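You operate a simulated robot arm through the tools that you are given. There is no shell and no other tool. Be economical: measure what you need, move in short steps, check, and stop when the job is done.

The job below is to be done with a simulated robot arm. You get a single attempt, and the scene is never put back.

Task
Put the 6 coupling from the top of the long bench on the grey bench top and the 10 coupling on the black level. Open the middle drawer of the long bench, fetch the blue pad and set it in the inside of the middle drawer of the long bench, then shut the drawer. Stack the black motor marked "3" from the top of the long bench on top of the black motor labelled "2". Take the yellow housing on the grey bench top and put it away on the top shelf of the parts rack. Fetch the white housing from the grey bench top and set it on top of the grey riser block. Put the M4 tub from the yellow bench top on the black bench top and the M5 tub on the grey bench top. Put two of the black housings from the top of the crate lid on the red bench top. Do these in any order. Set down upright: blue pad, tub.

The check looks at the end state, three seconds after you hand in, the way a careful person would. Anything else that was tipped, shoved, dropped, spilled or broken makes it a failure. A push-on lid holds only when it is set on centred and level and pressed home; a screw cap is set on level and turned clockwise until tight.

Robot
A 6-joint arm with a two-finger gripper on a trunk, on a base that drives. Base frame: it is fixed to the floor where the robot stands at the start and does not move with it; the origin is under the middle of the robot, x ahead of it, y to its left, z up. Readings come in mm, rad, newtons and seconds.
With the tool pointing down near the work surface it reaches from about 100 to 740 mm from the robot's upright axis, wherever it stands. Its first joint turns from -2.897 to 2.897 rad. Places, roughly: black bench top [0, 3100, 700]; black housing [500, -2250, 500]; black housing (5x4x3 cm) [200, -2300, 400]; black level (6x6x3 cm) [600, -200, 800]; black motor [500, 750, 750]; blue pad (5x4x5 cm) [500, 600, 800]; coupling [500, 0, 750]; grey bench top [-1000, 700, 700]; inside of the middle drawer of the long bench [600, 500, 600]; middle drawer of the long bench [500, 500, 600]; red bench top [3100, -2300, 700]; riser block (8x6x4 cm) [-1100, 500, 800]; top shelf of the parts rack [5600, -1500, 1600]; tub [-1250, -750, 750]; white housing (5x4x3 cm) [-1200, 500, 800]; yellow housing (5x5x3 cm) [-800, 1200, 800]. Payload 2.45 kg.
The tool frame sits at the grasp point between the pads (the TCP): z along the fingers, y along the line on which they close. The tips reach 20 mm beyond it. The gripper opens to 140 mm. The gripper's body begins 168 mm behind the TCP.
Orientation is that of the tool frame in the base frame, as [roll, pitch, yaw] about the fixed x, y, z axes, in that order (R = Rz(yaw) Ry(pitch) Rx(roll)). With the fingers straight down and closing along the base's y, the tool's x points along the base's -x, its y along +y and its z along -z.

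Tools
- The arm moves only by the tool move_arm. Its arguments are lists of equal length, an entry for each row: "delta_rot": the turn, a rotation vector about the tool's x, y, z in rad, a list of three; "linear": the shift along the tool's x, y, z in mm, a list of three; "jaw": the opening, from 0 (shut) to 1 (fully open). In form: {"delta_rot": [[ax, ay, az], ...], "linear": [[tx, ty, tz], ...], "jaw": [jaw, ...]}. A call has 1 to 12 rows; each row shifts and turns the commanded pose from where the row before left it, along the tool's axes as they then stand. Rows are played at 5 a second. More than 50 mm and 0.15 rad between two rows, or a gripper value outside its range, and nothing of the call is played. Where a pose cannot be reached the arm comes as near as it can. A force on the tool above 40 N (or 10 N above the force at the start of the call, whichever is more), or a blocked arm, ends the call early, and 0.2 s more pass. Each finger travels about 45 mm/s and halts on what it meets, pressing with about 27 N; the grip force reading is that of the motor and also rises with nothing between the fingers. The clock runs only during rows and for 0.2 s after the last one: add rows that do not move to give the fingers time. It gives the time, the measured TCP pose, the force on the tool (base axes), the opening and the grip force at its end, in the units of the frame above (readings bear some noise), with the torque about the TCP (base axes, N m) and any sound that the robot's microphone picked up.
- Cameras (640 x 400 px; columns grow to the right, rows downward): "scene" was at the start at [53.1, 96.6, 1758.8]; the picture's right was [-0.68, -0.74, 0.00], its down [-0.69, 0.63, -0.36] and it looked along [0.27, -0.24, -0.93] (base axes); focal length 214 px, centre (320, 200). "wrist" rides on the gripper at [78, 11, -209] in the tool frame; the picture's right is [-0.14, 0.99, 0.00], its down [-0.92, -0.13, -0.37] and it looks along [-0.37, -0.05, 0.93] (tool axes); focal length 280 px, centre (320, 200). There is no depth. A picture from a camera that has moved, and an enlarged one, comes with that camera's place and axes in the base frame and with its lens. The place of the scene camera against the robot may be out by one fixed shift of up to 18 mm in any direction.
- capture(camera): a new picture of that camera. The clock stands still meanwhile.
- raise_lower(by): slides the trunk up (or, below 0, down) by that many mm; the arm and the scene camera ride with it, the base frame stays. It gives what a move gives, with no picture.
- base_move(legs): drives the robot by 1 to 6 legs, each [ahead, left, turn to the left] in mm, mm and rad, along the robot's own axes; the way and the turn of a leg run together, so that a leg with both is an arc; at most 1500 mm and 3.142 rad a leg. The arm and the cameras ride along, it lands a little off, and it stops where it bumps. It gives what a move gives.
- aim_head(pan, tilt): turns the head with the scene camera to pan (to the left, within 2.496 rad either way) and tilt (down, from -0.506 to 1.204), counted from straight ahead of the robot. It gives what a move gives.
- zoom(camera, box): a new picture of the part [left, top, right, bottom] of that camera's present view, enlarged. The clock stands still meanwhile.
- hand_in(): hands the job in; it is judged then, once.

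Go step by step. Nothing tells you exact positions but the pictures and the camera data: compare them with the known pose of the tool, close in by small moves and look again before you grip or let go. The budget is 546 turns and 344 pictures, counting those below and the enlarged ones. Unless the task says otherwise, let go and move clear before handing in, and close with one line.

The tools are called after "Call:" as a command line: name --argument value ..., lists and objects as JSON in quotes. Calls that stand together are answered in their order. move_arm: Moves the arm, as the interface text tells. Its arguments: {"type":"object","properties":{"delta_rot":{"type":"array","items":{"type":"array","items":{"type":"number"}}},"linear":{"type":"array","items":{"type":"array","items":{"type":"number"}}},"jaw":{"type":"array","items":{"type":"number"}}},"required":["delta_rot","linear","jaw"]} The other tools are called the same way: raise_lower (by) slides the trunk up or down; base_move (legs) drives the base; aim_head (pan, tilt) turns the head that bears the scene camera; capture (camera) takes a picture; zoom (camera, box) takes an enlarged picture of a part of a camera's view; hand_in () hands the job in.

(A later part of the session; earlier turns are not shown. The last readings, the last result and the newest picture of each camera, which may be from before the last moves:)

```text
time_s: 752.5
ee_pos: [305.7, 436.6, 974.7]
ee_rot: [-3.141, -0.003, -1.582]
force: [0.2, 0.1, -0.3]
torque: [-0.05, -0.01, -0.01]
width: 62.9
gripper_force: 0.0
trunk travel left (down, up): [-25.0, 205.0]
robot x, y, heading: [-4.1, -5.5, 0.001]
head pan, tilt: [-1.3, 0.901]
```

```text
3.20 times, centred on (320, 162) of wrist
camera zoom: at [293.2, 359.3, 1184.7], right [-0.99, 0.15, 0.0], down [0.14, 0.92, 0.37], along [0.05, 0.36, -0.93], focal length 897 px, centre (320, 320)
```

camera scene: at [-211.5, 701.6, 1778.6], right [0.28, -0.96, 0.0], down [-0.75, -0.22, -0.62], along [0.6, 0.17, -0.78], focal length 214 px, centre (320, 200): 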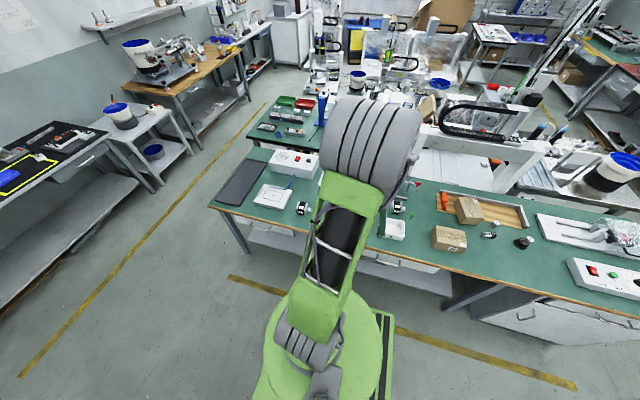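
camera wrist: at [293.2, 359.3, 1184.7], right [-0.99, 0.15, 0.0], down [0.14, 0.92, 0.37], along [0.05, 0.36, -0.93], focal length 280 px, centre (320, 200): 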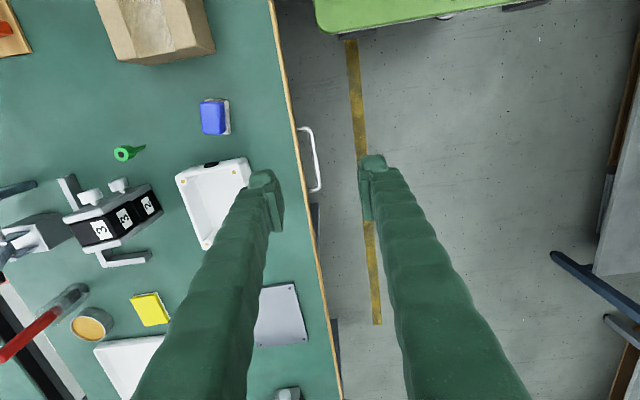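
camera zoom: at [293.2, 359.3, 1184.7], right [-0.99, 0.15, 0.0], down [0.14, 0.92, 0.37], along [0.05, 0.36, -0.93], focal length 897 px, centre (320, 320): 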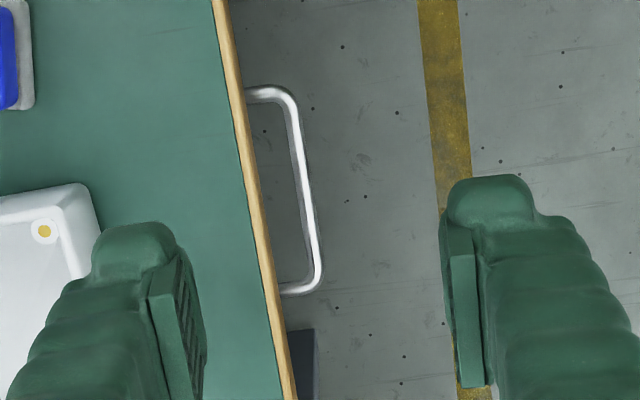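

Call:
move_arm --delta_rot '[[0, 0, 0], [0, 0, 0], [0, 0, 0], [0, 0, 0], [0, 0, 0], [0, 0, 0], [0, 0, 0]]' --linear '[[23, 20, 0], [23, 20, 40], [23, 5, 42], [23, 0, 42], [22, 0, 44], [22, 0, 45], [0, 0, 45]]' --jaw '[0.2, 0.2, 0.2, 0.2, 0.2, 0.2, 0.2]'

Call:
capture --camera "wrist"

```text
refused: row 2 steps farther than a row can; nothing moved
```

```text
118 pictures are left
camera wrist: at [293.2, 359.3, 1184.7], right [-0.99, 0.15, 0.0], down [0.14, 0.92, 0.37], along [0.05, 0.36, -0.93], focal length 280 px, centre (320, 200)
```

wrist: 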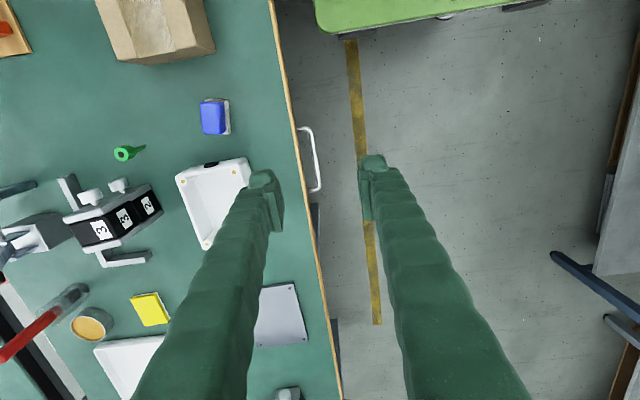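

Call:
move_arm --delta_rot '[[0, 0, 0], [0, 0, 0], [0, 0, 0], [0, 0, 0], [0, 0, 0], [0, 0, 0], [0, 0, 0], [0, 0, 0]]' --linear '[[25, 35, 0], [20, 0, 40], [18, 0, 42], [18, 0, 42], [18, 0, 42], [18, 0, 42], [18, 0, 42], [0, 0, 20]]' --jaw '[0.2, 0.2, 0.2, 0.2, 0.2, 0.2, 0.2, 0.2]'

Call:
capture --camera "wrist"

```text
time_s: 754.3
ee_pos: [269.1, 301.5, 703.6]
ee_rot: [-3.14, -0.001, -1.579]
force: [-0.8, 0.7, 0.3]
torque: [-0.01, 0.02, -0.02]
width: 27.7
gripper_force: 0.0
trunk travel left (down, up): [-25.0, 205.0]
robot x, y, heading: [-5.6, -2.9, 0.006]
head pan, tilt: [-1.3, 0.901]
```

```text
117 pictures are left
camera wrist: at [257.4, 225.1, 914.7], right [-0.99, 0.15, 0.0], down [0.14, 0.92, 0.37], along [0.05, 0.36, -0.93], focal length 280 px, centre (320, 200)
```

wrist: 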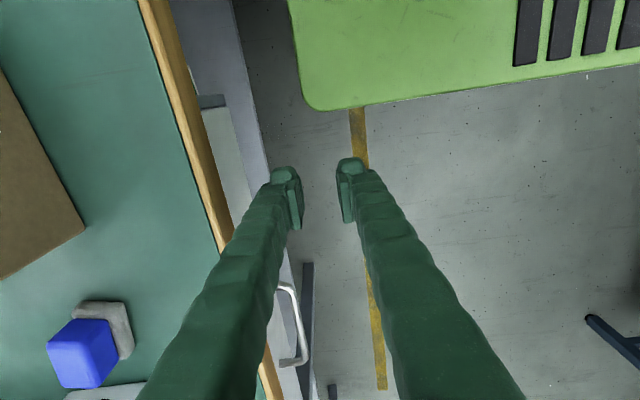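

Call:
zoom --camera "wrist" --box '[180, 80, 360, 400]'

```text
1.25 times, centred on (270, 240) of wrist
camera zoom: at [257.4, 225.1, 914.7], right [-0.99, 0.15, 0.0], down [0.14, 0.92, 0.37], along [0.05, 0.36, -0.93], focal length 350 px, centre (382, 150)
```

zoom: 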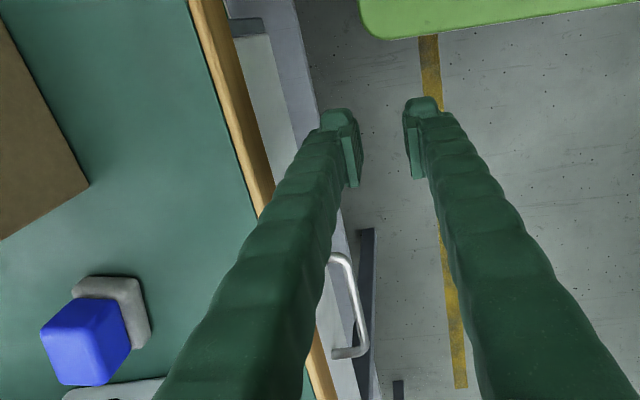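

Call:
zoom --camera "wrist" --box '[240, 260, 340, 380]'

```text
3.33 times, centred on (290, 320) of wrist
camera zoom: at [257.4, 225.1, 914.7], right [-0.99, 0.15, 0.0], down [0.14, 0.92, 0.37], along [0.05, 0.36, -0.93], focal length 935 px, centre (420, -200)
```

zoom: 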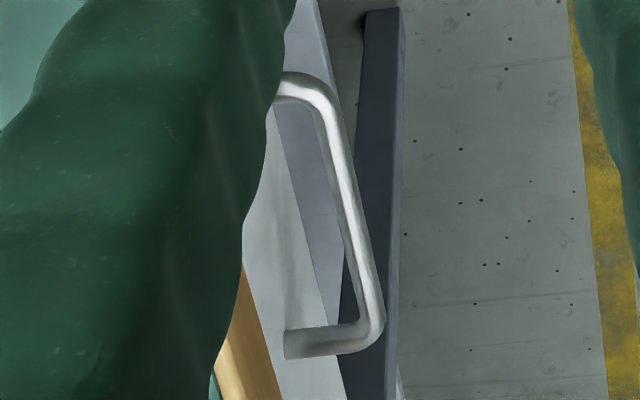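

The handle bar is at about x 321, z 658, y 430–535, with the drawer face ~33 mm behind it. I'll lean the gripper slightly, straddle the bar with a small opening and clamp it.

Call:
move_arm --delta_rot '[[0.125, 0, 0], [0.125, 0, 0], [0, 0, 0], [0, 0, 0], [0, 0, 0], [0, 0, 0], [0, 0, 0]]' --linear '[[0, 0, 0], [0, 0, 0], [-45.9, -9.9, 2.5], [-45.9, -9.9, 2.5], [-45.9, -9.9, 2.5], [-45.9, -9.9, 2.5], [0, 0, 0]]' --jaw '[0.16, 0.16, 0.16, 0.16, 0.16, 0.16, 0.16]'

Call:
capture --camera "wrist"

Call:
zoom --camera "wrist" --box '[240, 100, 400, 220]'

```text
time_s: 755.9
ee_pos: [307.7, 485.9, 704.5]
ee_rot: [-2.892, -0.003, -1.578]
force: [-11.9, -6.7, -7.6]
torque: [-0.07, 0.16, -0.06]
width: 13.3
gripper_force: 0.1
trunk travel left (down, up): [-25.0, 205.0]
robot x, y, heading: [-3.1, -6.4, 0.004]
head pan, tilt: [-1.3, 0.901]
```

```text
114 pictures are left
camera wrist: at [246.3, 408.6, 905.0], right [-0.96, 0.15, -0.24], down [0.04, 0.92, 0.39], along [0.28, 0.36, -0.89], focal length 280 px, centre (320, 200)
```

wrist: 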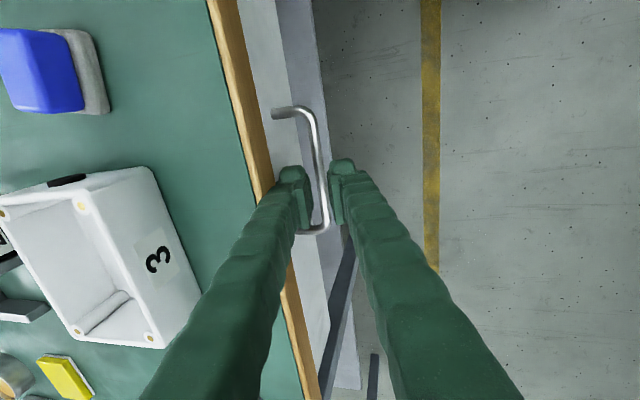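

```text
3.33 times, centred on (320, 160) of wrist
camera zoom: at [246.3, 408.6, 905.0], right [-0.96, 0.15, -0.24], down [0.04, 0.92, 0.39], along [0.28, 0.36, -0.89], focal length 935 px, centre (320, 333)
```

zoom: 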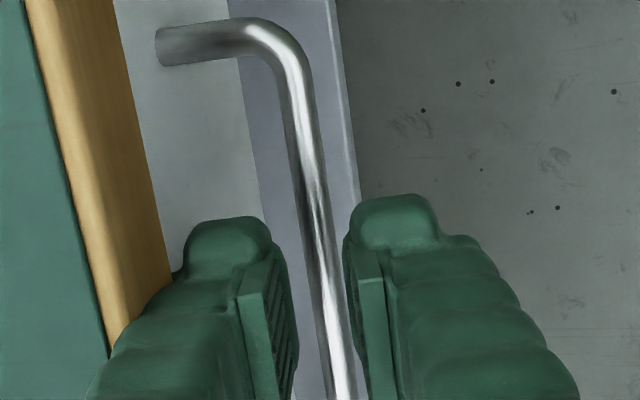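

Call:
move_arm --delta_rot '[[0, 0, 0], [0.1, 0, 0], [0, 0, 0]]' --linear '[[0, 7, -1], [0, 0, 0], [0, 0, 0]]' --jaw '[0.16, 0.16, 0.16]'

Call:
zoom --camera "wrist" --box '[240, 100, 400, 220]'

```text
time_s: 756.7
ee_pos: [303.3, 486.7, 703.2]
ee_rot: [-2.791, 0.001, -1.582]
force: [0.4, -0.1, -1.3]
torque: [-0.04, -0.02, 0.05]
width: 21.9
gripper_force: 0.1
trunk travel left (down, up): [-25.0, 205.0]
robot x, y, heading: [-5.5, -7.7, 0.001]
head pan, tilt: [-1.3, 0.901]
```

```text
3.33 times, centred on (320, 160) of wrist
camera zoom: at [221.2, 409.5, 897.4], right [-0.93, 0.15, -0.34], down [0.0, 0.92, 0.39], along [0.37, 0.36, -0.86], focal length 935 px, centre (320, 333)
```

zoom: 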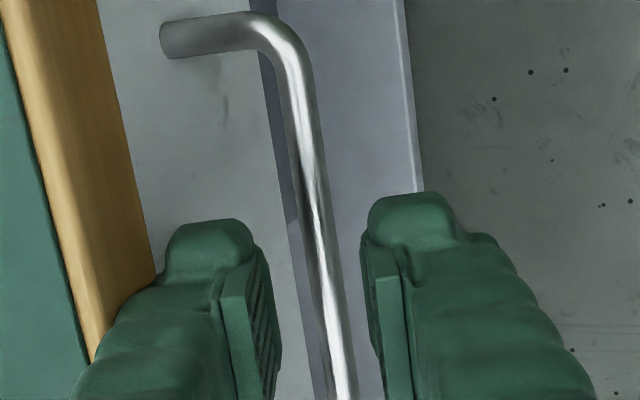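

Call:
move_arm --delta_rot '[[0, 0, 0], [0, 0, 0], [0, 0, 0]]' --linear '[[0, 0, 23], [0, 0, 22], [0, 0, 0]]' --jaw '[0.16, 0.16, 0.16]'

Call:
zoom --camera "wrist" --box '[240, 100, 400, 220]'

```text
time_s: 757.5
ee_pos: [319.2, 484.6, 660.2]
ee_rot: [-2.792, -0.001, -1.581]
force: [-2.1, -0.9, -0.5]
torque: [-0.01, 0.05, -0.02]
width: 20.7
gripper_force: 0.2
trunk travel left (down, up): [-25.0, 205.0]
robot x, y, heading: [-10.3, -7.9, -0.002]
head pan, tilt: [-1.3, 0.901]
```

```text
3.33 times, centred on (320, 160) of wrist
camera zoom: at [237.1, 407.7, 854.5], right [-0.93, 0.15, -0.34], down [0.0, 0.92, 0.39], along [0.37, 0.36, -0.86], focal length 935 px, centre (320, 333)
```

zoom: 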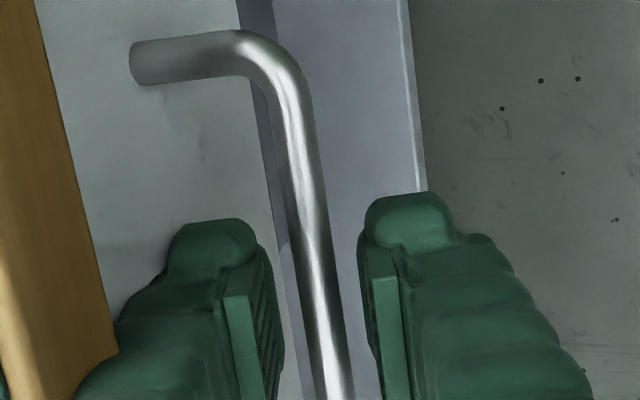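

Call:
move_arm --delta_rot '[[0, 0, 0], [0, 0, 0], [0, 0, 0]]' --linear '[[0, 0, 0], [0, 0, 0], [0, 0, 0]]' --jaw '[0.05, 0, 0]'

Call:
zoom --camera "wrist" --box '[240, 100, 400, 220]'

```text
time_s: 758.3
ee_pos: [318.8, 485.2, 660.6]
ee_rot: [-2.792, -0.002, -1.58]
force: [1.9, 0.4, -0.8]
torque: [-0.25, 0.0, 0.79]
width: 7.7
gripper_force: 35.9
trunk travel left (down, up): [-25.0, 205.0]
robot x, y, heading: [-6.4, -7.7, 0.005]
head pan, tilt: [-1.3, 0.901]
```

```text
3.33 times, centred on (320, 160) of wrist
camera zoom: at [237.3, 407.8, 854.8], right [-0.93, 0.15, -0.34], down [0.0, 0.92, 0.39], along [0.37, 0.36, -0.86], focal length 935 px, centre (320, 333)
```

zoom: 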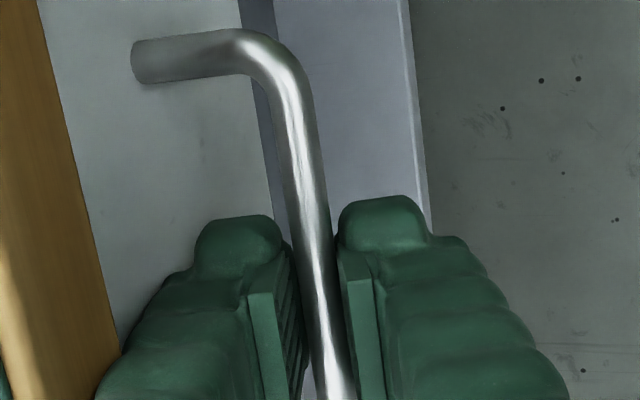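

Clamped. Pulling the drawer open.

Call:
move_arm --delta_rot '[[0, 0, 0], [0, 0, 0], [0, 0, 0], [0, 0, 0], [0, 0, 0]]' --linear '[[0, 14, -5.1], [0, 28, -10.3], [0, 28, -10.3], [0, 28, -10.3], [0, 0, 0]]' --jaw '[0, 0, 0, 0, 0]'

Call:
capture --camera "wrist"

```text
time_s: 759.5
ee_pos: [216.3, 484.0, 660.7]
ee_rot: [-2.792, -0.001, -1.581]
force: [0.5, -0.5, -10.7]
torque: [0.27, 0.05, 0.95]
width: 7.6
gripper_force: 35.2
trunk travel left (down, up): [-25.0, 205.0]
robot x, y, heading: [-9.1, -4.7, 0.002]
head pan, tilt: [-1.3, 0.901]
```

```text
109 pictures are left
camera wrist: at [133.8, 408.0, 854.8], right [-0.93, 0.15, -0.34], down [0.0, 0.92, 0.39], along [0.37, 0.36, -0.86], focal length 280 px, centre (320, 200)
```

wrist: 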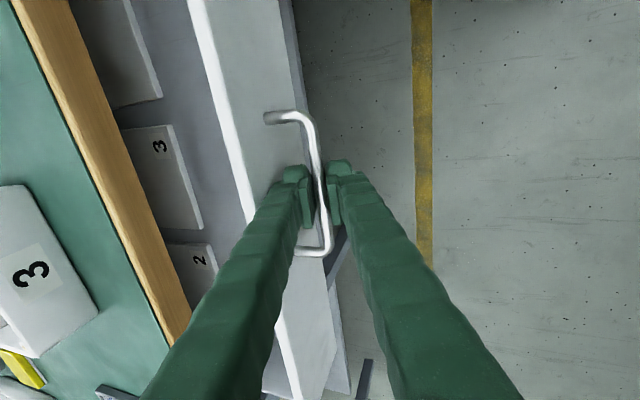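

Call:
move_arm --delta_rot '[[0, 0, 0], [0, 0, 0], [0, 0, 0], [0, 0, 0], [0, 0, 0]]' --linear '[[0, 28, -10.3], [0, 28, -10.3], [0, 28, -10.3], [0, 28, -10.3], [0, 0, 0]]' --jaw '[0, 0, 0, 0, 0]'

Call:
capture --camera "wrist"

Call:
aim_head --pan 0.9 --tilt 1.2

Call:
capture --camera "scene"

```text
time_s: 760.7
ee_pos: [95.1, 483.7, 661.4]
ee_rot: [-2.789, -0.003, -1.583]
force: [0.8, -23.8, -5.8]
torque: [-0.42, 0.01, 0.73]
width: 7.8
gripper_force: 35.8
trunk travel left (down, up): [-25.0, 205.0]
robot x, y, heading: [-8.9, -0.1, 0.001]
head pan, tilt: [-1.3, 0.901]
```

```text
108 pictures are left
camera wrist: at [13.9, 408.7, 854.6], right [-0.93, 0.15, -0.34], down [0.0, 0.92, 0.39], along [0.37, 0.36, -0.86], focal length 280 px, centre (320, 200)
```

wrist: 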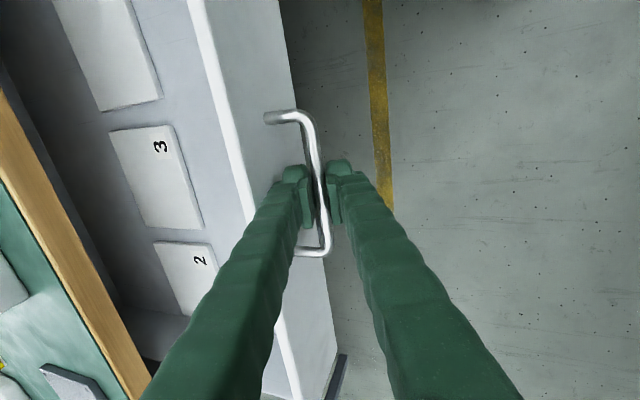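

```text
time_s: 762.8
ee_pos: [95.8, 486.6, 660.4]
ee_rot: [-2.79, -0.003, -1.581]
force: [0.6, -26.1, -13.4]
torque: [-0.45, 0.01, 0.69]
width: 7.1
gripper_force: 35.3
trunk travel left (down, up): [-25.0, 205.0]
robot x, y, heading: [-6.5, -4.5, 0.005]
head pan, tilt: [0.901, 1.201]
```

```text
107 pictures are left
camera scene: at [40.0, 172.3, 1758.8], right [0.78, -0.62, 0.0], down [-0.58, -0.73, -0.36], along [0.22, 0.28, -0.93], focal length 214 px, centre (320, 200)
```

scene: 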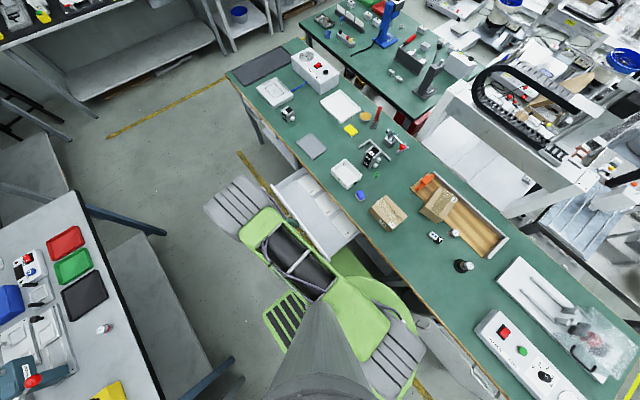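

The drawer is open ~220 mm. Releasing the handle and looking inside.

Call:
move_arm --delta_rot '[[0, 0, 0], [0, 0, 0], [0, 0, 0], [0, 0, 0], [0, 0, 0], [0, 0, 0]]' --linear '[[0, 0, 0], [0, 0, 0], [0, 0, -25], [0, 0, -35], [0, 0, -45], [0, 0, -45]]' --jaw '[0.1, 0.16, 0.16, 0.16, 0.16, 0.16]'

Call:
move_arm --delta_rot '[[-0.117, 0, 0], [-0.117, 0, 0], [-0.117, 0, 0], [0, 0, 0], [0, 0, 0]]' --linear '[[0, -40, -20], [0, -40, -20], [0, -40, -20], [0, -20, -40], [0, 0, 0]]' --jaw '[0.16, 0.16, 0.16, 0.16, 0.16]'

Call:
capture --camera "wrist"

```text
time_s: 764.2
ee_pos: [43.2, 484.9, 805.0]
ee_rot: [-2.79, -0.002, -1.579]
force: [0.0, 0.1, 0.5]
torque: [0.02, 0.02, 0.0]
width: 22.3
gripper_force: 0.1
trunk travel left (down, up): [-25.0, 205.0]
robot x, y, heading: [-7.6, -5.7, -0.001]
head pan, tilt: [0.901, 1.201]
```

```text
time_s: 765.4
ee_pos: [160.8, 465.0, 902.1]
ee_rot: [-3.019, 0.026, -1.571]
force: [-0.7, 0.5, 0.1]
torque: [0.01, -0.06, 0.03]
width: 22.4
gripper_force: 0.1
out of reach, approached as far as the arm can: row 3, 4
trunk travel left (down, up): [-25.0, 205.0]
robot x, y, heading: [-8.8, -4.9, 0.001]
head pan, tilt: [0.901, 1.201]
```

```text
106 pictures are left
camera wrist: at [125.0, 381.3, 1105.4], right [-0.98, 0.14, -0.12], down [0.08, 0.91, 0.41], along [0.16, 0.39, -0.91], focal length 280 px, centre (320, 200)
```

wrist: 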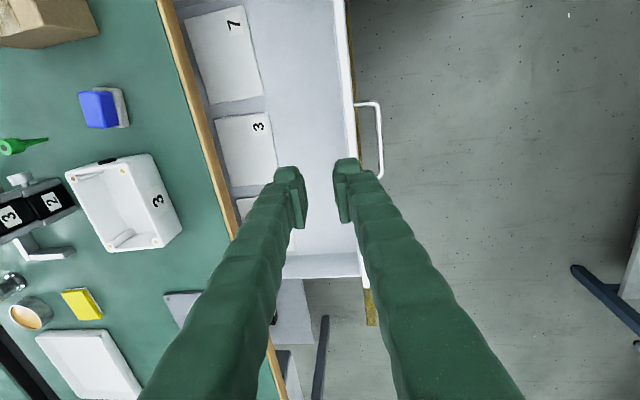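

There's clear floor in the drawer near (210, 445). Fetching the pad now.

Call:
move_arm --delta_rot '[[0, 0, 0], [0, 0, 0], [0, 0, 0], [0, 0, 0], [-0.061, 0, 0], [-0.061, 0, 0], [0, 0, 0.1], [0, 0, 0.097], [0, 0, 0]]' --linear '[[10, -41, -10], [10, -41, 0], [15, -41, 0], [15, -41, 0], [15, -41, 0], [15, -41, 0], [14, -42, 0], [0, 0, 0], [0, 0, 0]]' --jaw '[0.45, 0.45, 0.45, 0.45, 0.45, 0.45, 0.45, 0.45, 0.45]'

Call:
capture --camera "wrist"

```text
time_s: 767.4
ee_pos: [199.1, 385.1, 901.7]
ee_rot: [-3.059, 0.062, -1.794]
force: [-0.7, 0.5, -0.4]
torque: [-0.01, -0.02, -0.01]
width: 63.0
gripper_force: 0.1
out of reach, approached as far as the arm can: row 1, 2, 3, 4, 5, 6
trunk travel left (down, up): [-25.0, 205.0]
robot x, y, heading: [-4.4, -5.0, -0.001]
head pan, tilt: [0.901, 1.201]
```

```text
105 pictures are left
camera wrist: at [152.3, 302.6, 1104.4], right [-0.93, 0.36, -0.07], down [0.29, 0.85, 0.43], along [0.22, 0.38, -0.9], focal length 280 px, centre (320, 200)
```

wrist: 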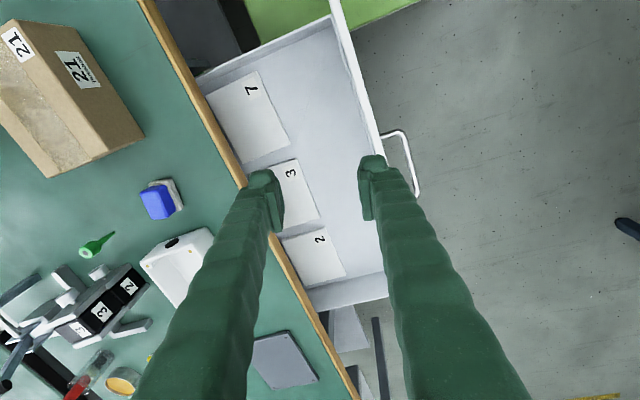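

Call:
move_arm --delta_rot '[[0, 0, 0], [0, 0, 0], [0, 0, 0], [0, 0, 0], [-0.04, 0.03, 0], [-0.043, 0.032, 0], [0, 0, 0]]' --linear '[[-7, -41, 0], [-7, -41, 0], [-7, -41, 0], [-7, -41, 0], [-7, -41, 0], [-7, -41, 0], [0, 0, 0]]' --jaw '[0.45, 0.45, 0.45, 0.45, 0.45, 0.45, 0.45]'

Call:
capture --camera "wrist"

```text
time_s: 769.0
ee_pos: [270.1, 413.9, 884.5]
ee_rot: [-3.032, 0.024, -1.827]
force: [-0.2, -0.6, -0.1]
torque: [0.0, 0.03, 0.04]
width: 63.2
gripper_force: 0.1
out of reach, approached as far as the arm can: row 1, 2, 3, 4, 5, 6
trunk travel left (down, up): [-25.0, 205.0]
robot x, y, heading: [-5.3, -7.4, 0.002]
head pan, tilt: [0.901, 1.201]
```

```text
104 pictures are left
camera wrist: at [217.3, 342.6, 1090.6], right [-0.92, 0.39, -0.1], down [0.32, 0.86, 0.4], along [0.24, 0.34, -0.91], focal length 280 px, centre (320, 200)
```

wrist: 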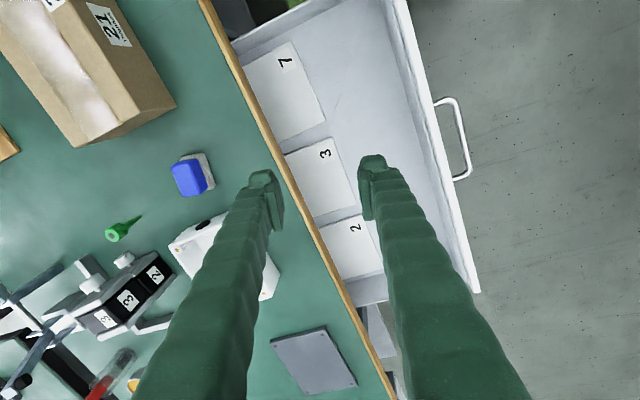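

The solver is stuck against a joint limit while the commanded pose ran ahead. I'll bring the command back near the actual pose.

Call:
move_arm --delta_rot '[[0, 0, 0], [0, 0, 0], [0, 0, 0], [0, 0, 0], [0, 0, 0], [0, 0, 0], [0, 0, 0], [0, 0, 0], [0, 0, 0]]' --linear '[[5.4, 46.4, 6.3], [5.4, 46.4, 6.3], [5.4, 46.4, 6.3], [5.4, 46.4, 6.3], [5.4, 46.4, 6.3], [5.4, 46.4, 6.3], [5.4, 46.4, 6.3], [5.4, 46.4, 6.3], [5.4, 46.4, 6.3]]' --jaw '[0.45, 0.45, 0.45, 0.45, 0.45, 0.45, 0.45, 0.45, 0.45]'

```text
time_s: 771.0
ee_pos: [-133.8, 470.4, 780.8]
ee_rot: [-3.024, 0.043, -1.827]
force: [-0.1, 0.5, 0.2]
torque: [0.0, -0.03, 0.0]
width: 63.2
gripper_force: 0.0
out of reach, approached as far as the arm can: row 9
trunk travel left (down, up): [-25.0, 205.0]
robot x, y, heading: [-7.8, -5.4, 0.005]
head pan, tilt: [0.901, 1.201]
```

Call:
move_arm --delta_rot '[[-0.05, 0.02, 0], [-0.05, 0.02, 0], [0, 0, 0], [0, 0, 0], [0, 0, 0], [0, 0, 0], [0, 0, 0], [0, 0, 0], [0, 0, 0], [0, 0, 0]]' --linear '[[0, 0, 0], [0, 0, 0], [-11, -44, 0], [-11, -44, 0], [-11, -44, 0], [-11, -44, 0], [-11, -44, 0], [-11, -44, 0], [-11, -44, 0], [0, 0, 0]]' --jaw '[0.45, 0.45, 0.45, 0.45, 0.45, 0.45, 0.45, 0.45, 0.45, 0.45]'

Call:
capture --camera "scene"

```text
time_s: 773.2
ee_pos: [189.3, 453.8, 790.1]
ee_rot: [-3.073, 0.022, -1.827]
force: [0.6, 0.5, -0.6]
torque: [0.0, 0.02, -0.01]
width: 62.8
gripper_force: 0.0
out of reach, approached as far as the arm can: row 1, 2, 3
trunk travel left (down, up): [-25.0, 205.0]
robot x, y, heading: [-4.0, -1.8, 0.003]
head pan, tilt: [0.901, 1.201]
```

```text
103 pictures are left
camera scene: at [40.0, 173.2, 1758.8], right [0.79, -0.62, 0.0], down [-0.58, -0.73, -0.36], along [0.22, 0.28, -0.93], focal length 214 px, centre (320, 200)
```

scene: 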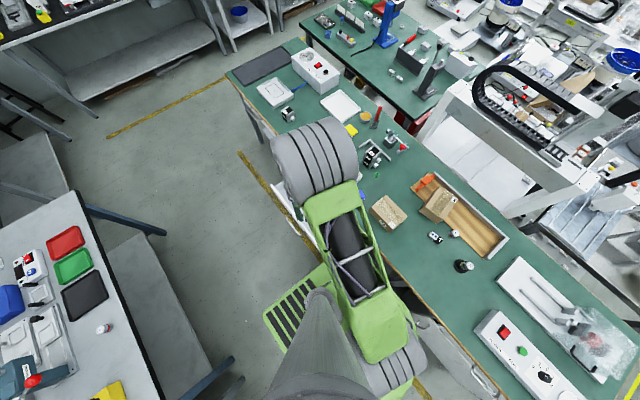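

Call:
move_arm --delta_rot '[[-0.035, 0.011, 0], [-0.034, 0.011, 0], [0, 0, 0], [0, 0, 0], [0, 0, 0], [0, 0, 0], [0, 0, 0], [0, 0, -0.059], [0, 0, 0]]' --linear '[[2.4, -45.4, -2], [2.4, -45.4, -2], [2.4, -45.4, -5], [2, -25, -40], [0, -20, -45], [2.4, -45.4, 0], [2.4, -45.4, 0], [0, 0, 0], [0, 0, 0]]' --jaw '[0.45, 0.45, 0.45, 0.45, 0.45, 0.45, 0.45, 0.45, 0.45]'

Call:
capture --camera "wrist"

```text
time_s: 775.2
ee_pos: [286.9, 408.2, 866.0]
ee_rot: [-3.041, 0.021, -1.87]
force: [0.0, 0.1, 0.5]
torque: [0.0, -0.02, 0.0]
width: 63.1
gripper_force: 0.2
out of reach, approached as far as the arm can: row 1, 2, 3, 4, 5, 6, 7, 8
trunk travel left (down, up): [-25.0, 205.0]
robot x, y, heading: [-5.8, -5.5, -0.001]
head pan, tilt: [0.901, 1.201]
```

```text
102 pictures are left
camera wrist: at [233.2, 338.3, 1072.6], right [-0.9, 0.42, -0.1], down [0.35, 0.84, 0.4], along [0.25, 0.33, -0.91], focal length 280 px, centre (320, 200)
```

wrist: 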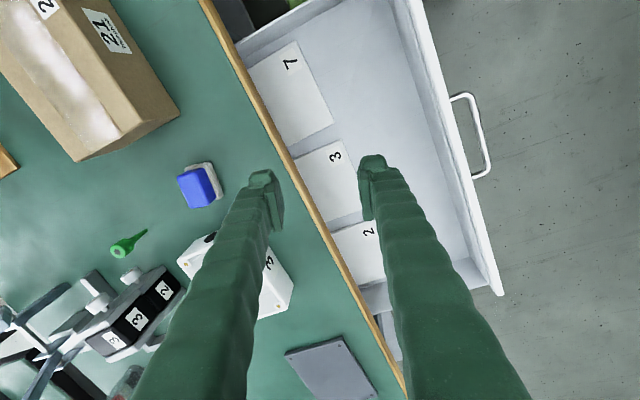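

The last joint is wound to its limit. I'll unwind the gripper by ~180° (the grasp is symmetric) and continue.

Call:
move_arm --delta_rot '[[0, 0, 0.149], [0, 0, 0.149], [0, 0, 0.149], [0, 0, 0.149], [0, 0, 0.149], [0, 0, 0.149], [0, 0, 0.149], [0, 0, 0.149], [0, 0, 0.149], [0, 0, 0.149], [0, 0, 0.149], [0, 0, 0.149]]' --linear '[[0, 0, 0], [0, 0, 0], [0, 0, 0], [0, 0, 0], [0, 0, 0], [0, 0, 0], [0, 0, 0], [0, 0, 0], [0, 0, 0], [0, 0, 0], [0, 0, 0], [0, 0, 0]]' --jaw '[0.45, 0.45, 0.45, 0.45, 0.45, 0.45, 0.45, 0.45, 0.45, 0.45, 0.45, 0.45]'

Call:
move_arm --delta_rot '[[0, 0, 0.149], [0, 0, 0.149], [0, 0, 0.149], [0, 0, 0.149], [0, 0, 0.149], [0, 0, 0.149], [0, 0, 0.149], [0, 0, 0.149], [0, 0, 0]]' --linear '[[0, 0, 0], [0, 0, 0], [0, 0, 0], [0, 0, 0], [0, 0, 0], [0, 0, 0], [0, 0, 0], [0, 0, 0], [0, 0, 0]]' --jaw '[0.45, 0.45, 0.45, 0.45, 0.45, 0.45, 0.45, 0.45, 0.45]'

```text
time_s: 777.8
ee_pos: [285.3, 409.5, 868.2]
ee_rot: [3.094, 0.093, 2.619]
force: [0.0, 0.8, -0.5]
torque: [-0.03, 0.0, -0.04]
width: 63.1
gripper_force: 0.1
trunk travel left (down, up): [-25.0, 205.0]
robot x, y, heading: [-7.4, -4.0, 0.005]
head pan, tilt: [0.901, 1.201]
```

```text
time_s: 779.8
ee_pos: [285.4, 407.2, 866.8]
ee_rot: [3.039, -0.007, 1.432]
force: [-0.7, -0.5, 0.7]
torque: [-0.01, -0.04, -0.04]
width: 63.0
gripper_force: 0.2
trunk travel left (down, up): [-25.0, 205.0]
robot x, y, heading: [-7.2, -10.0, 0.0]
head pan, tilt: [0.901, 1.201]
```

Call:
move_arm --delta_rot '[[0.1026, 0, 0], [0, 0, 0.058], [0, 0, 0], [0, 0, 0], [0, 0, 0]]' --linear '[[-3.3, 41.7, 0], [-3.3, 41.7, 0], [-3.3, 41.7, 0], [-3.3, 41.7, 0], [0, 0, 0]]' --jaw '[0.45, 0.45, 0.45, 0.45, 0.45]'

Call:
capture --camera "wrist"

```text
time_s: 781.0
ee_pos: [427.6, 342.4, 850.3]
ee_rot: [3.027, -0.013, 1.376]
force: [-0.1, 0.0, 0.2]
torque: [-0.02, 0.01, -0.03]
width: 63.0
gripper_force: 0.1
out of reach, approached as far as the arm can: row 1, 3, 4
trunk travel left (down, up): [-25.0, 205.0]
robot x, y, heading: [-0.6, -6.1, -0.001]
head pan, tilt: [0.901, 1.201]
```

```text
101 pictures are left
camera wrist: at [431.2, 420.1, 1060.5], right [0.94, -0.33, 0.11], down [-0.35, -0.87, 0.34], along [-0.01, -0.36, -0.93], focal length 280 px, centre (320, 200)
```

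wrist: 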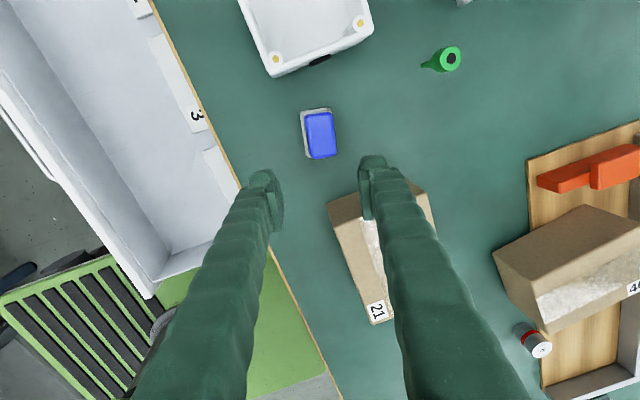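

Call:
move_arm --delta_rot '[[0, 0, 0], [0, 0, 0], [0.05, 0, 0], [0.06, 0, 0], [0, 0, 0]]' --linear '[[0, 30, -40], [0, 30, -40], [0, 0, 0], [0, 0, 0], [0, 0, 0]]' --jaw '[0.45, 0.45, 0.45, 0.45, 0.45]'

```text
time_s: 782.2
ee_pos: [460.8, 324.7, 909.9]
ee_rot: [2.993, -0.002, 1.374]
force: [0.0, 0.2, -0.1]
torque: [-0.01, -0.01, 0.01]
width: 63.0
gripper_force: 0.0
out of reach, approached as far as the arm can: row 1, 2, 4
trunk travel left (down, up): [-25.0, 205.0]
robot x, y, heading: [-5.9, -3.4, 0.001]
head pan, tilt: [0.901, 1.201]
```

Call:
move_arm --delta_rot '[[0.0693, -0.072, 0], [0, 0, 0]]' --linear '[[0, 0, 0], [0, 0, 0]]' --jaw '[0.45, 0.45]'

Call:
aim_head --pan 0.3 --tilt 1.0

Call:
capture --camera "scene"

```text
time_s: 782.8
ee_pos: [455.3, 316.6, 901.4]
ee_rot: [3.019, 0.08, 1.364]
force: [0.5, -0.1, 1.1]
torque: [-0.01, 0.0, -0.02]
width: 63.3
gripper_force: 0.1
out of reach, approached as far as the arm can: row 1
trunk travel left (down, up): [-25.0, 205.0]
robot x, y, heading: [-10.6, -5.6, -0.0]
head pan, tilt: [0.901, 1.201]
```

```text
time_s: 783.8
ee_pos: [456.2, 315.8, 901.2]
ee_rot: [3.017, 0.08, 1.366]
force: [-0.5, 0.7, -0.1]
torque: [-0.02, -0.03, 0.0]
width: 63.1
gripper_force: 0.0
trunk travel left (down, up): [-25.0, 205.0]
robot x, y, heading: [-9.6, -4.7, 0.003]
head pan, tilt: [0.3, 1.0]
```

```text
100 pictures are left
camera scene: at [71.5, 150.1, 1771.4], right [0.3, -0.95, 0.0], down [-0.8, -0.25, -0.54], along [0.52, 0.16, -0.84], focal length 214 px, centre (320, 200)
```

scene: 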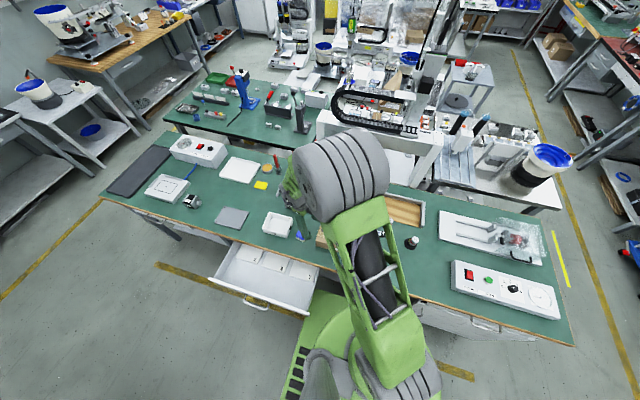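

Call:
move_arm --delta_rot '[[0, 0, 0], [0, 0, 0], [0, 0, 0], [0, 0, 0], [0, 0, 0], [0, 0, 0], [0, 0, 0], [0.06, -0.02, 0], [0.06, -0.05, 0], [0, 0, 0]]' --linear '[[-45, 8, -10], [-45, 8, 0], [-45, 8, 0], [-45, 8, 0], [-45, 8, 0], [-45, 8, 0], [-45, 8, 0], [0, 0, 0], [0, 0, 0], [0, 0, 0]]' --jaw '[0.45, 0.45, 0.45, 0.45, 0.45, 0.45, 0.45, 0.45, 0.45, 0.45]'

```text
time_s: 786.0
ee_pos: [437.7, -12.4, 922.0]
ee_rot: [-3.106, 0.149, 1.364]
force: [-1.0, -0.1, -0.1]
torque: [-0.05, -0.01, 0.03]
width: 63.1
gripper_force: 0.1
out of reach, approached as far as the arm can: row 1, 2, 8
trunk travel left (down, up): [-25.0, 205.0]
robot x, y, heading: [-6.4, -4.7, 0.005]
head pan, tilt: [0.3, 1.0]
```

Call:
move_arm --delta_rot '[[-0.018, 0.074, 0], [-0.018, 0.074, 0], [0, 0, 0]]' --linear '[[0, 0, 0], [0, 0, 0], [0, 0, 0]]' --jaw '[0.45, 0.45, 0.45]'

```text
time_s: 786.8
ee_pos: [429.6, -12.3, 907.2]
ee_rot: [3.136, 0.101, 1.364]
force: [-0.2, 0.4, 0.6]
torque: [0.0, -0.05, 0.03]
width: 63.0
gripper_force: 0.1
out of reach, approached as far as the arm can: row 1, 2
trunk travel left (down, up): [-25.0, 205.0]
robot x, y, heading: [-6.0, -5.8, -0.002]
head pan, tilt: [0.3, 1.0]
```

Call:
move_arm --delta_rot '[[0, 0, -0.148], [0, 0, -0.148], [0, 0, -0.148], [0, 0, -0.148], [0, 0, -0.148], [0, 0, -0.148], [0, 0, -0.148], [0, 0, -0.148], [0, 0, -0.148], [0, 0, -0.148], [0, 0, -0.148], [0, 0, -0.148]]' --linear '[[0, 10, 0], [0, 10, 0], [0, 10, 0], [0, 0, 0], [0, 0, 0], [0, 0, 0], [0, 0, 0], [0, 0, 0], [0, 0, 0], [0, 0, 0], [0, 0, 0], [0, 0, 0]]' --jaw '[0.45, 0.45, 0.45, 0.45, 0.45, 0.45, 0.45, 0.45, 0.45, 0.45, 0.45, 0.45]'

```text
time_s: 789.4
ee_pos: [459.5, -14.5, 905.3]
ee_rot: [-3.032, -0.012, 3.14]
force: [-0.6, -0.4, 0.1]
torque: [-0.01, -0.03, 0.02]
width: 63.2
gripper_force: 0.1
trunk travel left (down, up): [-25.0, 205.0]
robot x, y, heading: [-4.6, -3.8, -0.001]
head pan, tilt: [0.3, 1.0]
```

Call:
move_arm --delta_rot '[[-0.055, 0, 0], [-0.055, 0, 0], [0, 0, 0]]' --linear '[[-20, 0, 0], [-20, 0, 0], [0, 0, 0]]' --jaw '[0.45, 0.45, 0.45]'

Call:
zoom --camera "scene" --box '[220, 90, 460, 400]'

```text
time_s: 790.2
ee_pos: [468.7, -17.3, 890.1]
ee_rot: [-3.049, 0.007, 3.141]
force: [0.2, -0.2, 0.2]
torque: [0.0, 0.01, -0.04]
width: 63.2
gripper_force: 0.1
out of reach, approached as far as the arm can: row 1, 2
trunk travel left (down, up): [-25.0, 205.0]
robot x, y, heading: [-9.3, -3.7, 0.001]
head pan, tilt: [0.3, 1.0]
```

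```text
1.29 times, centred on (340, 245) of scene
camera zoom: at [71.7, 150.0, 1771.4], right [0.3, -0.95, 0.0], down [-0.8, -0.25, -0.54], along [0.52, 0.16, -0.84], focal length 277 px, centre (294, 142)
```

zoom: 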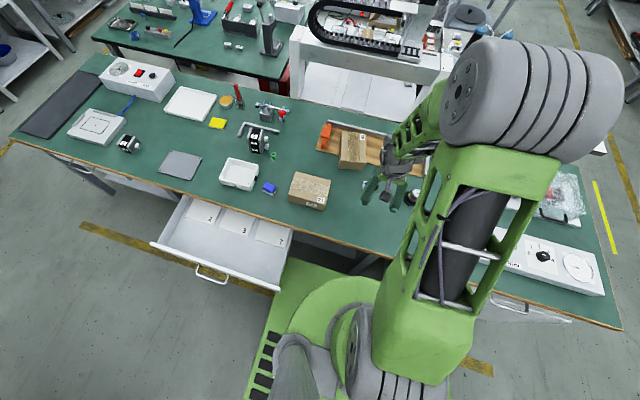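

Call:
move_arm --delta_rot '[[0, 0, 0], [0, 0, 0], [0, 0, 0], [0, 0, 0], [-0.05, 0, 0], [-0.04, 0, 0], [0, 0, 0]]' --linear '[[-20, 0, -40], [-20, 0, -40], [-20, 0, -40], [-20, 0, -40], [0, 0, 0], [0, 0, 0], [0, 0, 0]]' --jaw '[0.45, 0.45, 0.45, 0.45, 0.45, 0.45, 0.45]'

Call:
aim_head --pan -0.1 --tilt 0.9

Call:
capture --camera "scene"

```text
time_s: 791.8
ee_pos: [469.5, -17.6, 890.7]
ee_rot: [-3.048, 0.008, 3.14]
force: [0.1, -0.3, -0.7]
torque: [0.02, -0.02, 0.02]
width: 63.1
gripper_force: 0.0
out of reach, approached as far as the arm can: row 1, 2, 3, 4, 5
trunk travel left (down, up): [-25.0, 205.0]
robot x, y, heading: [-9.4, -8.8, 0.001]
head pan, tilt: [0.3, 1.0]
```

```text
time_s: 792.7
ee_pos: [468.9, -17.4, 890.1]
ee_rot: [-3.048, 0.007, 3.139]
force: [0.1, -0.4, 0.5]
torque: [-0.01, 0.01, -0.03]
width: 63.3
gripper_force: 0.1
trunk travel left (down, up): [-25.0, 205.0]
robot x, y, heading: [-4.4, -1.7, 0.004]
head pan, tilt: [-0.099, 0.901]
```

```text
98 pictures are left
camera scene: at [80.2, 122.0, 1778.6], right [-0.1, -1.0, 0.0], down [-0.78, 0.08, -0.62], along [0.62, -0.06, -0.78], focal length 214 px, centre (320, 200)
```

scene: 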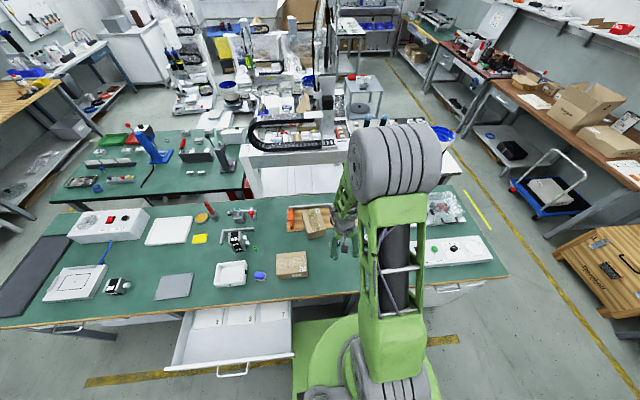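

Call:
move_arm --delta_rot '[[0, 0, 0.1], [0, 0, 0.1], [0, 0, 0.1], [0, 0, 0.1], [0, 0, 0.1], [0, 0, 0.1], [0, 0, 0.1], [0, 0, 0.1], [0, 0, 0]]' --linear '[[10, -45, 0], [10, -45, 0], [10, -45, 0], [10, -45, 0], [10, -45, 0], [10, -45, 0], [10, -45, 0], [10, -45, 0], [0, 0, 0]]' --jaw '[0.45, 0.45, 0.45, 0.45, 0.45, 0.45, 0.45, 0.45, 0.45]'

Call:
move_arm --delta_rot '[[-0.045, 0, 0], [-0.045, 0, 0], [0, 0, 0], [0, 0, 0]]' --linear '[[0, 0, 0], [0, 0, 0], [0, 0, -40], [0, 0, 0]]' --jaw '[0.45, 0.45, 0.45, 0.45]'

```text
time_s: 794.7
ee_pos: [263.3, -305.9, 873.0]
ee_rot: [-3.093, 0.047, 2.338]
force: [0.8, 0.1, 0.1]
torque: [0.0, -0.01, 0.04]
width: 63.1
gripper_force: 0.0
out of reach, approached as far as the arm can: row 1, 2, 3, 5, 6, 7, 8
trunk travel left (down, up): [-25.0, 205.0]
robot x, y, heading: [-7.1, -1.7, 0.002]
head pan, tilt: [-0.099, 0.901]
```

```text
time_s: 795.7
ee_pos: [255.6, -296.4, 893.2]
ee_rot: [-3.089, 0.06, 2.337]
force: [-0.7, -0.7, 0.7]
torque: [-0.01, -0.02, -0.01]
width: 62.8
gripper_force: 0.0
out of reach, approached as far as the arm can: row 1, 2, 3
trunk travel left (down, up): [-25.0, 205.0]
robot x, y, heading: [-7.3, -5.5, 0.002]
head pan, tilt: [-0.099, 0.901]
```

Call:
move_arm --delta_rot '[[0, 0, 0], [0, 0, 0], [0, 0, 0], [0, 0, 0], [0, 0, 0], [0, 0, 0], [-0.026, 0, 0], [-0.026, 0.03, 0], [0, 0.03, 0]]' --linear '[[-45, 0, 0], [-45, 0, 0], [-45, 0, 0], [-45, 0, 0], [-45, 0, 0], [0, 0, 0], [0, 0, 0], [0, 0, 0], [0, 0, 0]]' --jaw '[0.45, 0.45, 0.45, 0.45, 0.45, 0.45, 0.45, 0.45, 0.45]'

```text
time_s: 797.7
ee_pos: [355.2, -446.0, 855.9]
ee_rot: [-3.025, 0.049, 2.346]
force: [0.0, -0.4, 0.1]
torque: [0.0, 0.0, -0.05]
width: 62.8
gripper_force: 0.0
out of reach, approached as far as the arm can: row 1, 2, 3, 4, 5, 8
trunk travel left (down, up): [-25.0, 205.0]
robot x, y, heading: [-7.5, -5.9, 0.002]
head pan, tilt: [-0.099, 0.901]
```

Call:
move_arm --delta_rot '[[-0.04, 0, 0], [-0.04, 0, 0], [-0.036, 0.03, 0], [0, 0.02, 0], [0, 0, 0]]' --linear '[[0, 0, 0], [0, 0, 0], [0, 0, 0], [0, 0, 0], [0, 0, 0]]' --jaw '[0.45, 0.45, 0.45, 0.45, 0.45]'

Call:
aim_head --pan -0.6 --tilt 0.7

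Call:
capture --camera "scene"

```text
time_s: 798.9
ee_pos: [355.3, -447.3, 856.0]
ee_rot: [-3.024, 0.048, 2.349]
force: [0.4, 0.1, -0.1]
torque: [-0.01, -0.02, 0.0]
width: 62.8
gripper_force: 0.0
out of reach, approached as far as the arm can: row 2, 4
trunk travel left (down, up): [-25.0, 205.0]
robot x, y, heading: [-6.8, -1.4, 0.003]
head pan, tilt: [-0.099, 0.901]
```

```text
time_s: 799.8
ee_pos: [355.5, -447.2, 855.9]
ee_rot: [-3.026, 0.048, 2.347]
force: [-0.4, -0.7, 0.7]
torque: [0.01, -0.01, -0.02]
width: 62.9
gripper_force: 0.1
trunk travel left (down, up): [-25.0, 205.0]
robot x, y, heading: [-8.8, -3.4, 0.005]
head pan, tilt: [-0.6, 0.7]
```

```text
97 pictures are left
camera scene: at [75.2, 81.5, 1794.7], right [-0.56, -0.83, 0.0], down [-0.53, 0.36, -0.76], along [0.63, -0.43, -0.64], focal length 214 px, centre (320, 200)
```

scene: 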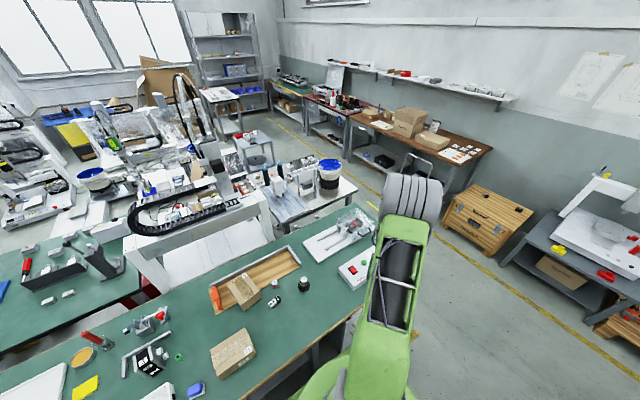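

I'll work with a small fixed lean toward the bench, which this arm configuration allows. Moving over to the pad.

Call:
move_arm --delta_rot '[[0, 0, 0], [0, 0, 0], [0, 0, 0], [0, 0, 0], [0, 0, 0], [0, 0, 0], [0, 0, 0], [0, 0, 0], [0, 0, 0]]' --linear '[[28.8, 35.5, 0], [28.8, 35.5, 0], [28.8, 35.5, 0], [28.8, 35.5, 0], [28.8, 35.5, 0], [28.8, 35.5, 0], [28.8, 35.5, 0], [28.8, 35.5, 0], [28.8, 35.5, 0]]' --jaw '[0.45, 0.45, 0.45, 0.45, 0.45, 0.45, 0.45, 0.45, 0.45]'

```text
time_s: 801.8
ee_pos: [403.4, -40.7, 807.0]
ee_rot: [-3.025, 0.051, 2.347]
force: [-0.3, -1.0, -0.2]
torque: [-0.03, 0.0, 0.02]
width: 62.9
gripper_force: 0.0
trunk travel left (down, up): [-25.0, 205.0]
robot x, y, heading: [-5.9, -3.2, -0.001]
head pan, tilt: [-0.6, 0.7]
```

Call:
move_arm --delta_rot '[[-0.058, 0.025, 0], [-0.058, 0.025, 0], [0, 0, 0], [0, 0, 0]]' --linear '[[0, 0, 0], [0, 0, 0], [0, 0, -30], [0, 0, 0]]' --jaw '[0.45, 0.45, 0.45, 0.45]'

```text
time_s: 802.8
ee_pos: [398.0, -41.6, 831.1]
ee_rot: [-3.135, 0.018, 2.344]
force: [-0.2, 0.2, -0.3]
torque: [0.0, -0.03, -0.04]
width: 62.9
gripper_force: 0.0
out of reach, approached as far as the arm can: row 3
trunk travel left (down, up): [-25.0, 205.0]
robot x, y, heading: [-7.9, -7.3, -0.002]
head pan, tilt: [-0.6, 0.7]
```

Vertical works at lower heights. I'll approach the pad low, sliding the open fingers in around it.

Call:
move_arm --delta_rot '[[-0.006, 0.018, 0], [0, 0, -0.15], [0, 0, -0.15], [0, 0, -0.15], [0, 0, -0.15], [0, 0, 0]]' --linear '[[0, 0, 15], [0, 0, 15], [0, 0, 0], [0, 0, 0], [0, 0, 0], [0, 0, 0]]' --jaw '[0.55, 0.55, 0.55, 0.55, 0.55, 0.55]'

Call:
move_arm --delta_rot '[[0, 0, 0], [0, 0, 0], [0, 0, 0], [0, 0, 0], [0, 0, 0], [0, 0, 0], [0, 0, 0], [0, 0, 0], [0, 0, 0]]' --linear '[[9.8, 44.7, 0], [9.8, 44.7, 0], [9.8, 44.7, 0], [9.8, 44.7, 0], [9.8, 44.7, 0], [9.8, 44.7, 0], [9.8, 44.7, 0], [9.8, 44.7, 0], [9.8, 44.7, 0]]' --jaw '[0.55, 0.55, 0.55, 0.55, 0.55, 0.55, 0.55, 0.55, 0.55]'

Call:
capture --camera "wrist"

```text
time_s: 804.2
ee_pos: [391.2, -40.8, 794.0]
ee_rot: [3.127, -0.013, 2.947]
force: [0.1, -0.7, 0.3]
torque: [0.01, 0.0, -0.02]
width: 76.9
gripper_force: 0.0
out of reach, approached as far as the arm can: row 1
trunk travel left (down, up): [-25.0, 205.0]
robot x, y, heading: [-2.0, -3.6, 0.002]
head pan, tilt: [-0.6, 0.7]
```

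```text
time_s: 806.2
ee_pos: [383.1, 361.7, 802.1]
ee_rot: [3.127, -0.013, 2.946]
force: [0.3, -0.1, 0.5]
torque: [-0.04, 0.0, 0.02]
width: 76.8
gripper_force: 0.0
out of reach, approached as far as the arm can: row 4
trunk travel left (down, up): [-25.0, 205.0]
robot x, y, heading: [-5.2, -6.2, 0.002]
head pan, tilt: [-0.6, 0.7]
```

```text
96 pictures are left
camera wrist: at [312.1, 385.4, 1012.5], right [0.33, 0.94, 0.01], down [0.88, -0.31, 0.36], along [0.34, -0.11, -0.93], focal length 280 px, centre (320, 200)
```

wrist: 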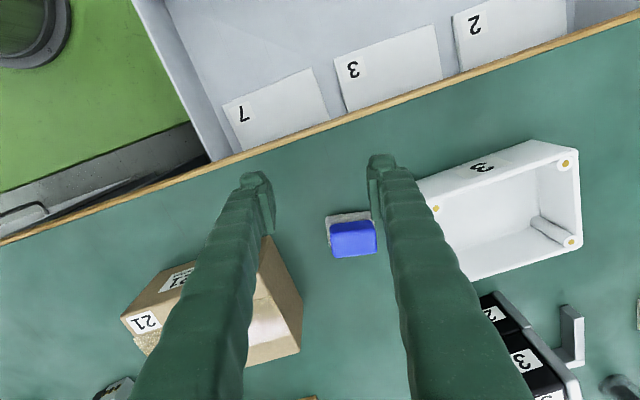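

Call:
move_arm --delta_rot '[[0.014, 0, 0], [0, 0, 0], [0, 0, 0], [0, 0, 0]]' --linear '[[0, 22, 0], [0, 0, 30], [-20, 0, 0], [0, 0, 0]]' --jaw '[0.55, 0.55, 0.55, 0.55]'

Call:
zoom --camera "wrist" --box '[200, 120, 440, 270]'

```text
time_s: 807.2
ee_pos: [407.2, 379.2, 771.3]
ee_rot: [3.14, -0.012, 2.944]
force: [1.4, -0.6, 0.7]
torque: [-0.01, 0.04, -0.02]
width: 77.2
gripper_force: 0.0
trunk travel left (down, up): [-25.0, 205.0]
robot x, y, heading: [-6.4, -4.9, 0.004]
head pan, tilt: [-0.6, 0.7]
```

```text
2.67 times, centred on (320, 195) of wrist
camera zoom: at [336.0, 404.9, 981.8], right [0.33, 0.94, 0.0], down [0.88, -0.31, 0.36], along [0.34, -0.12, -0.93], focal length 748 px, centre (320, 213)
```

zoom: 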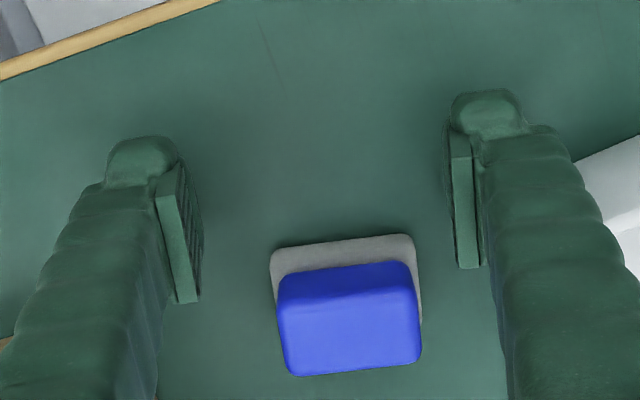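

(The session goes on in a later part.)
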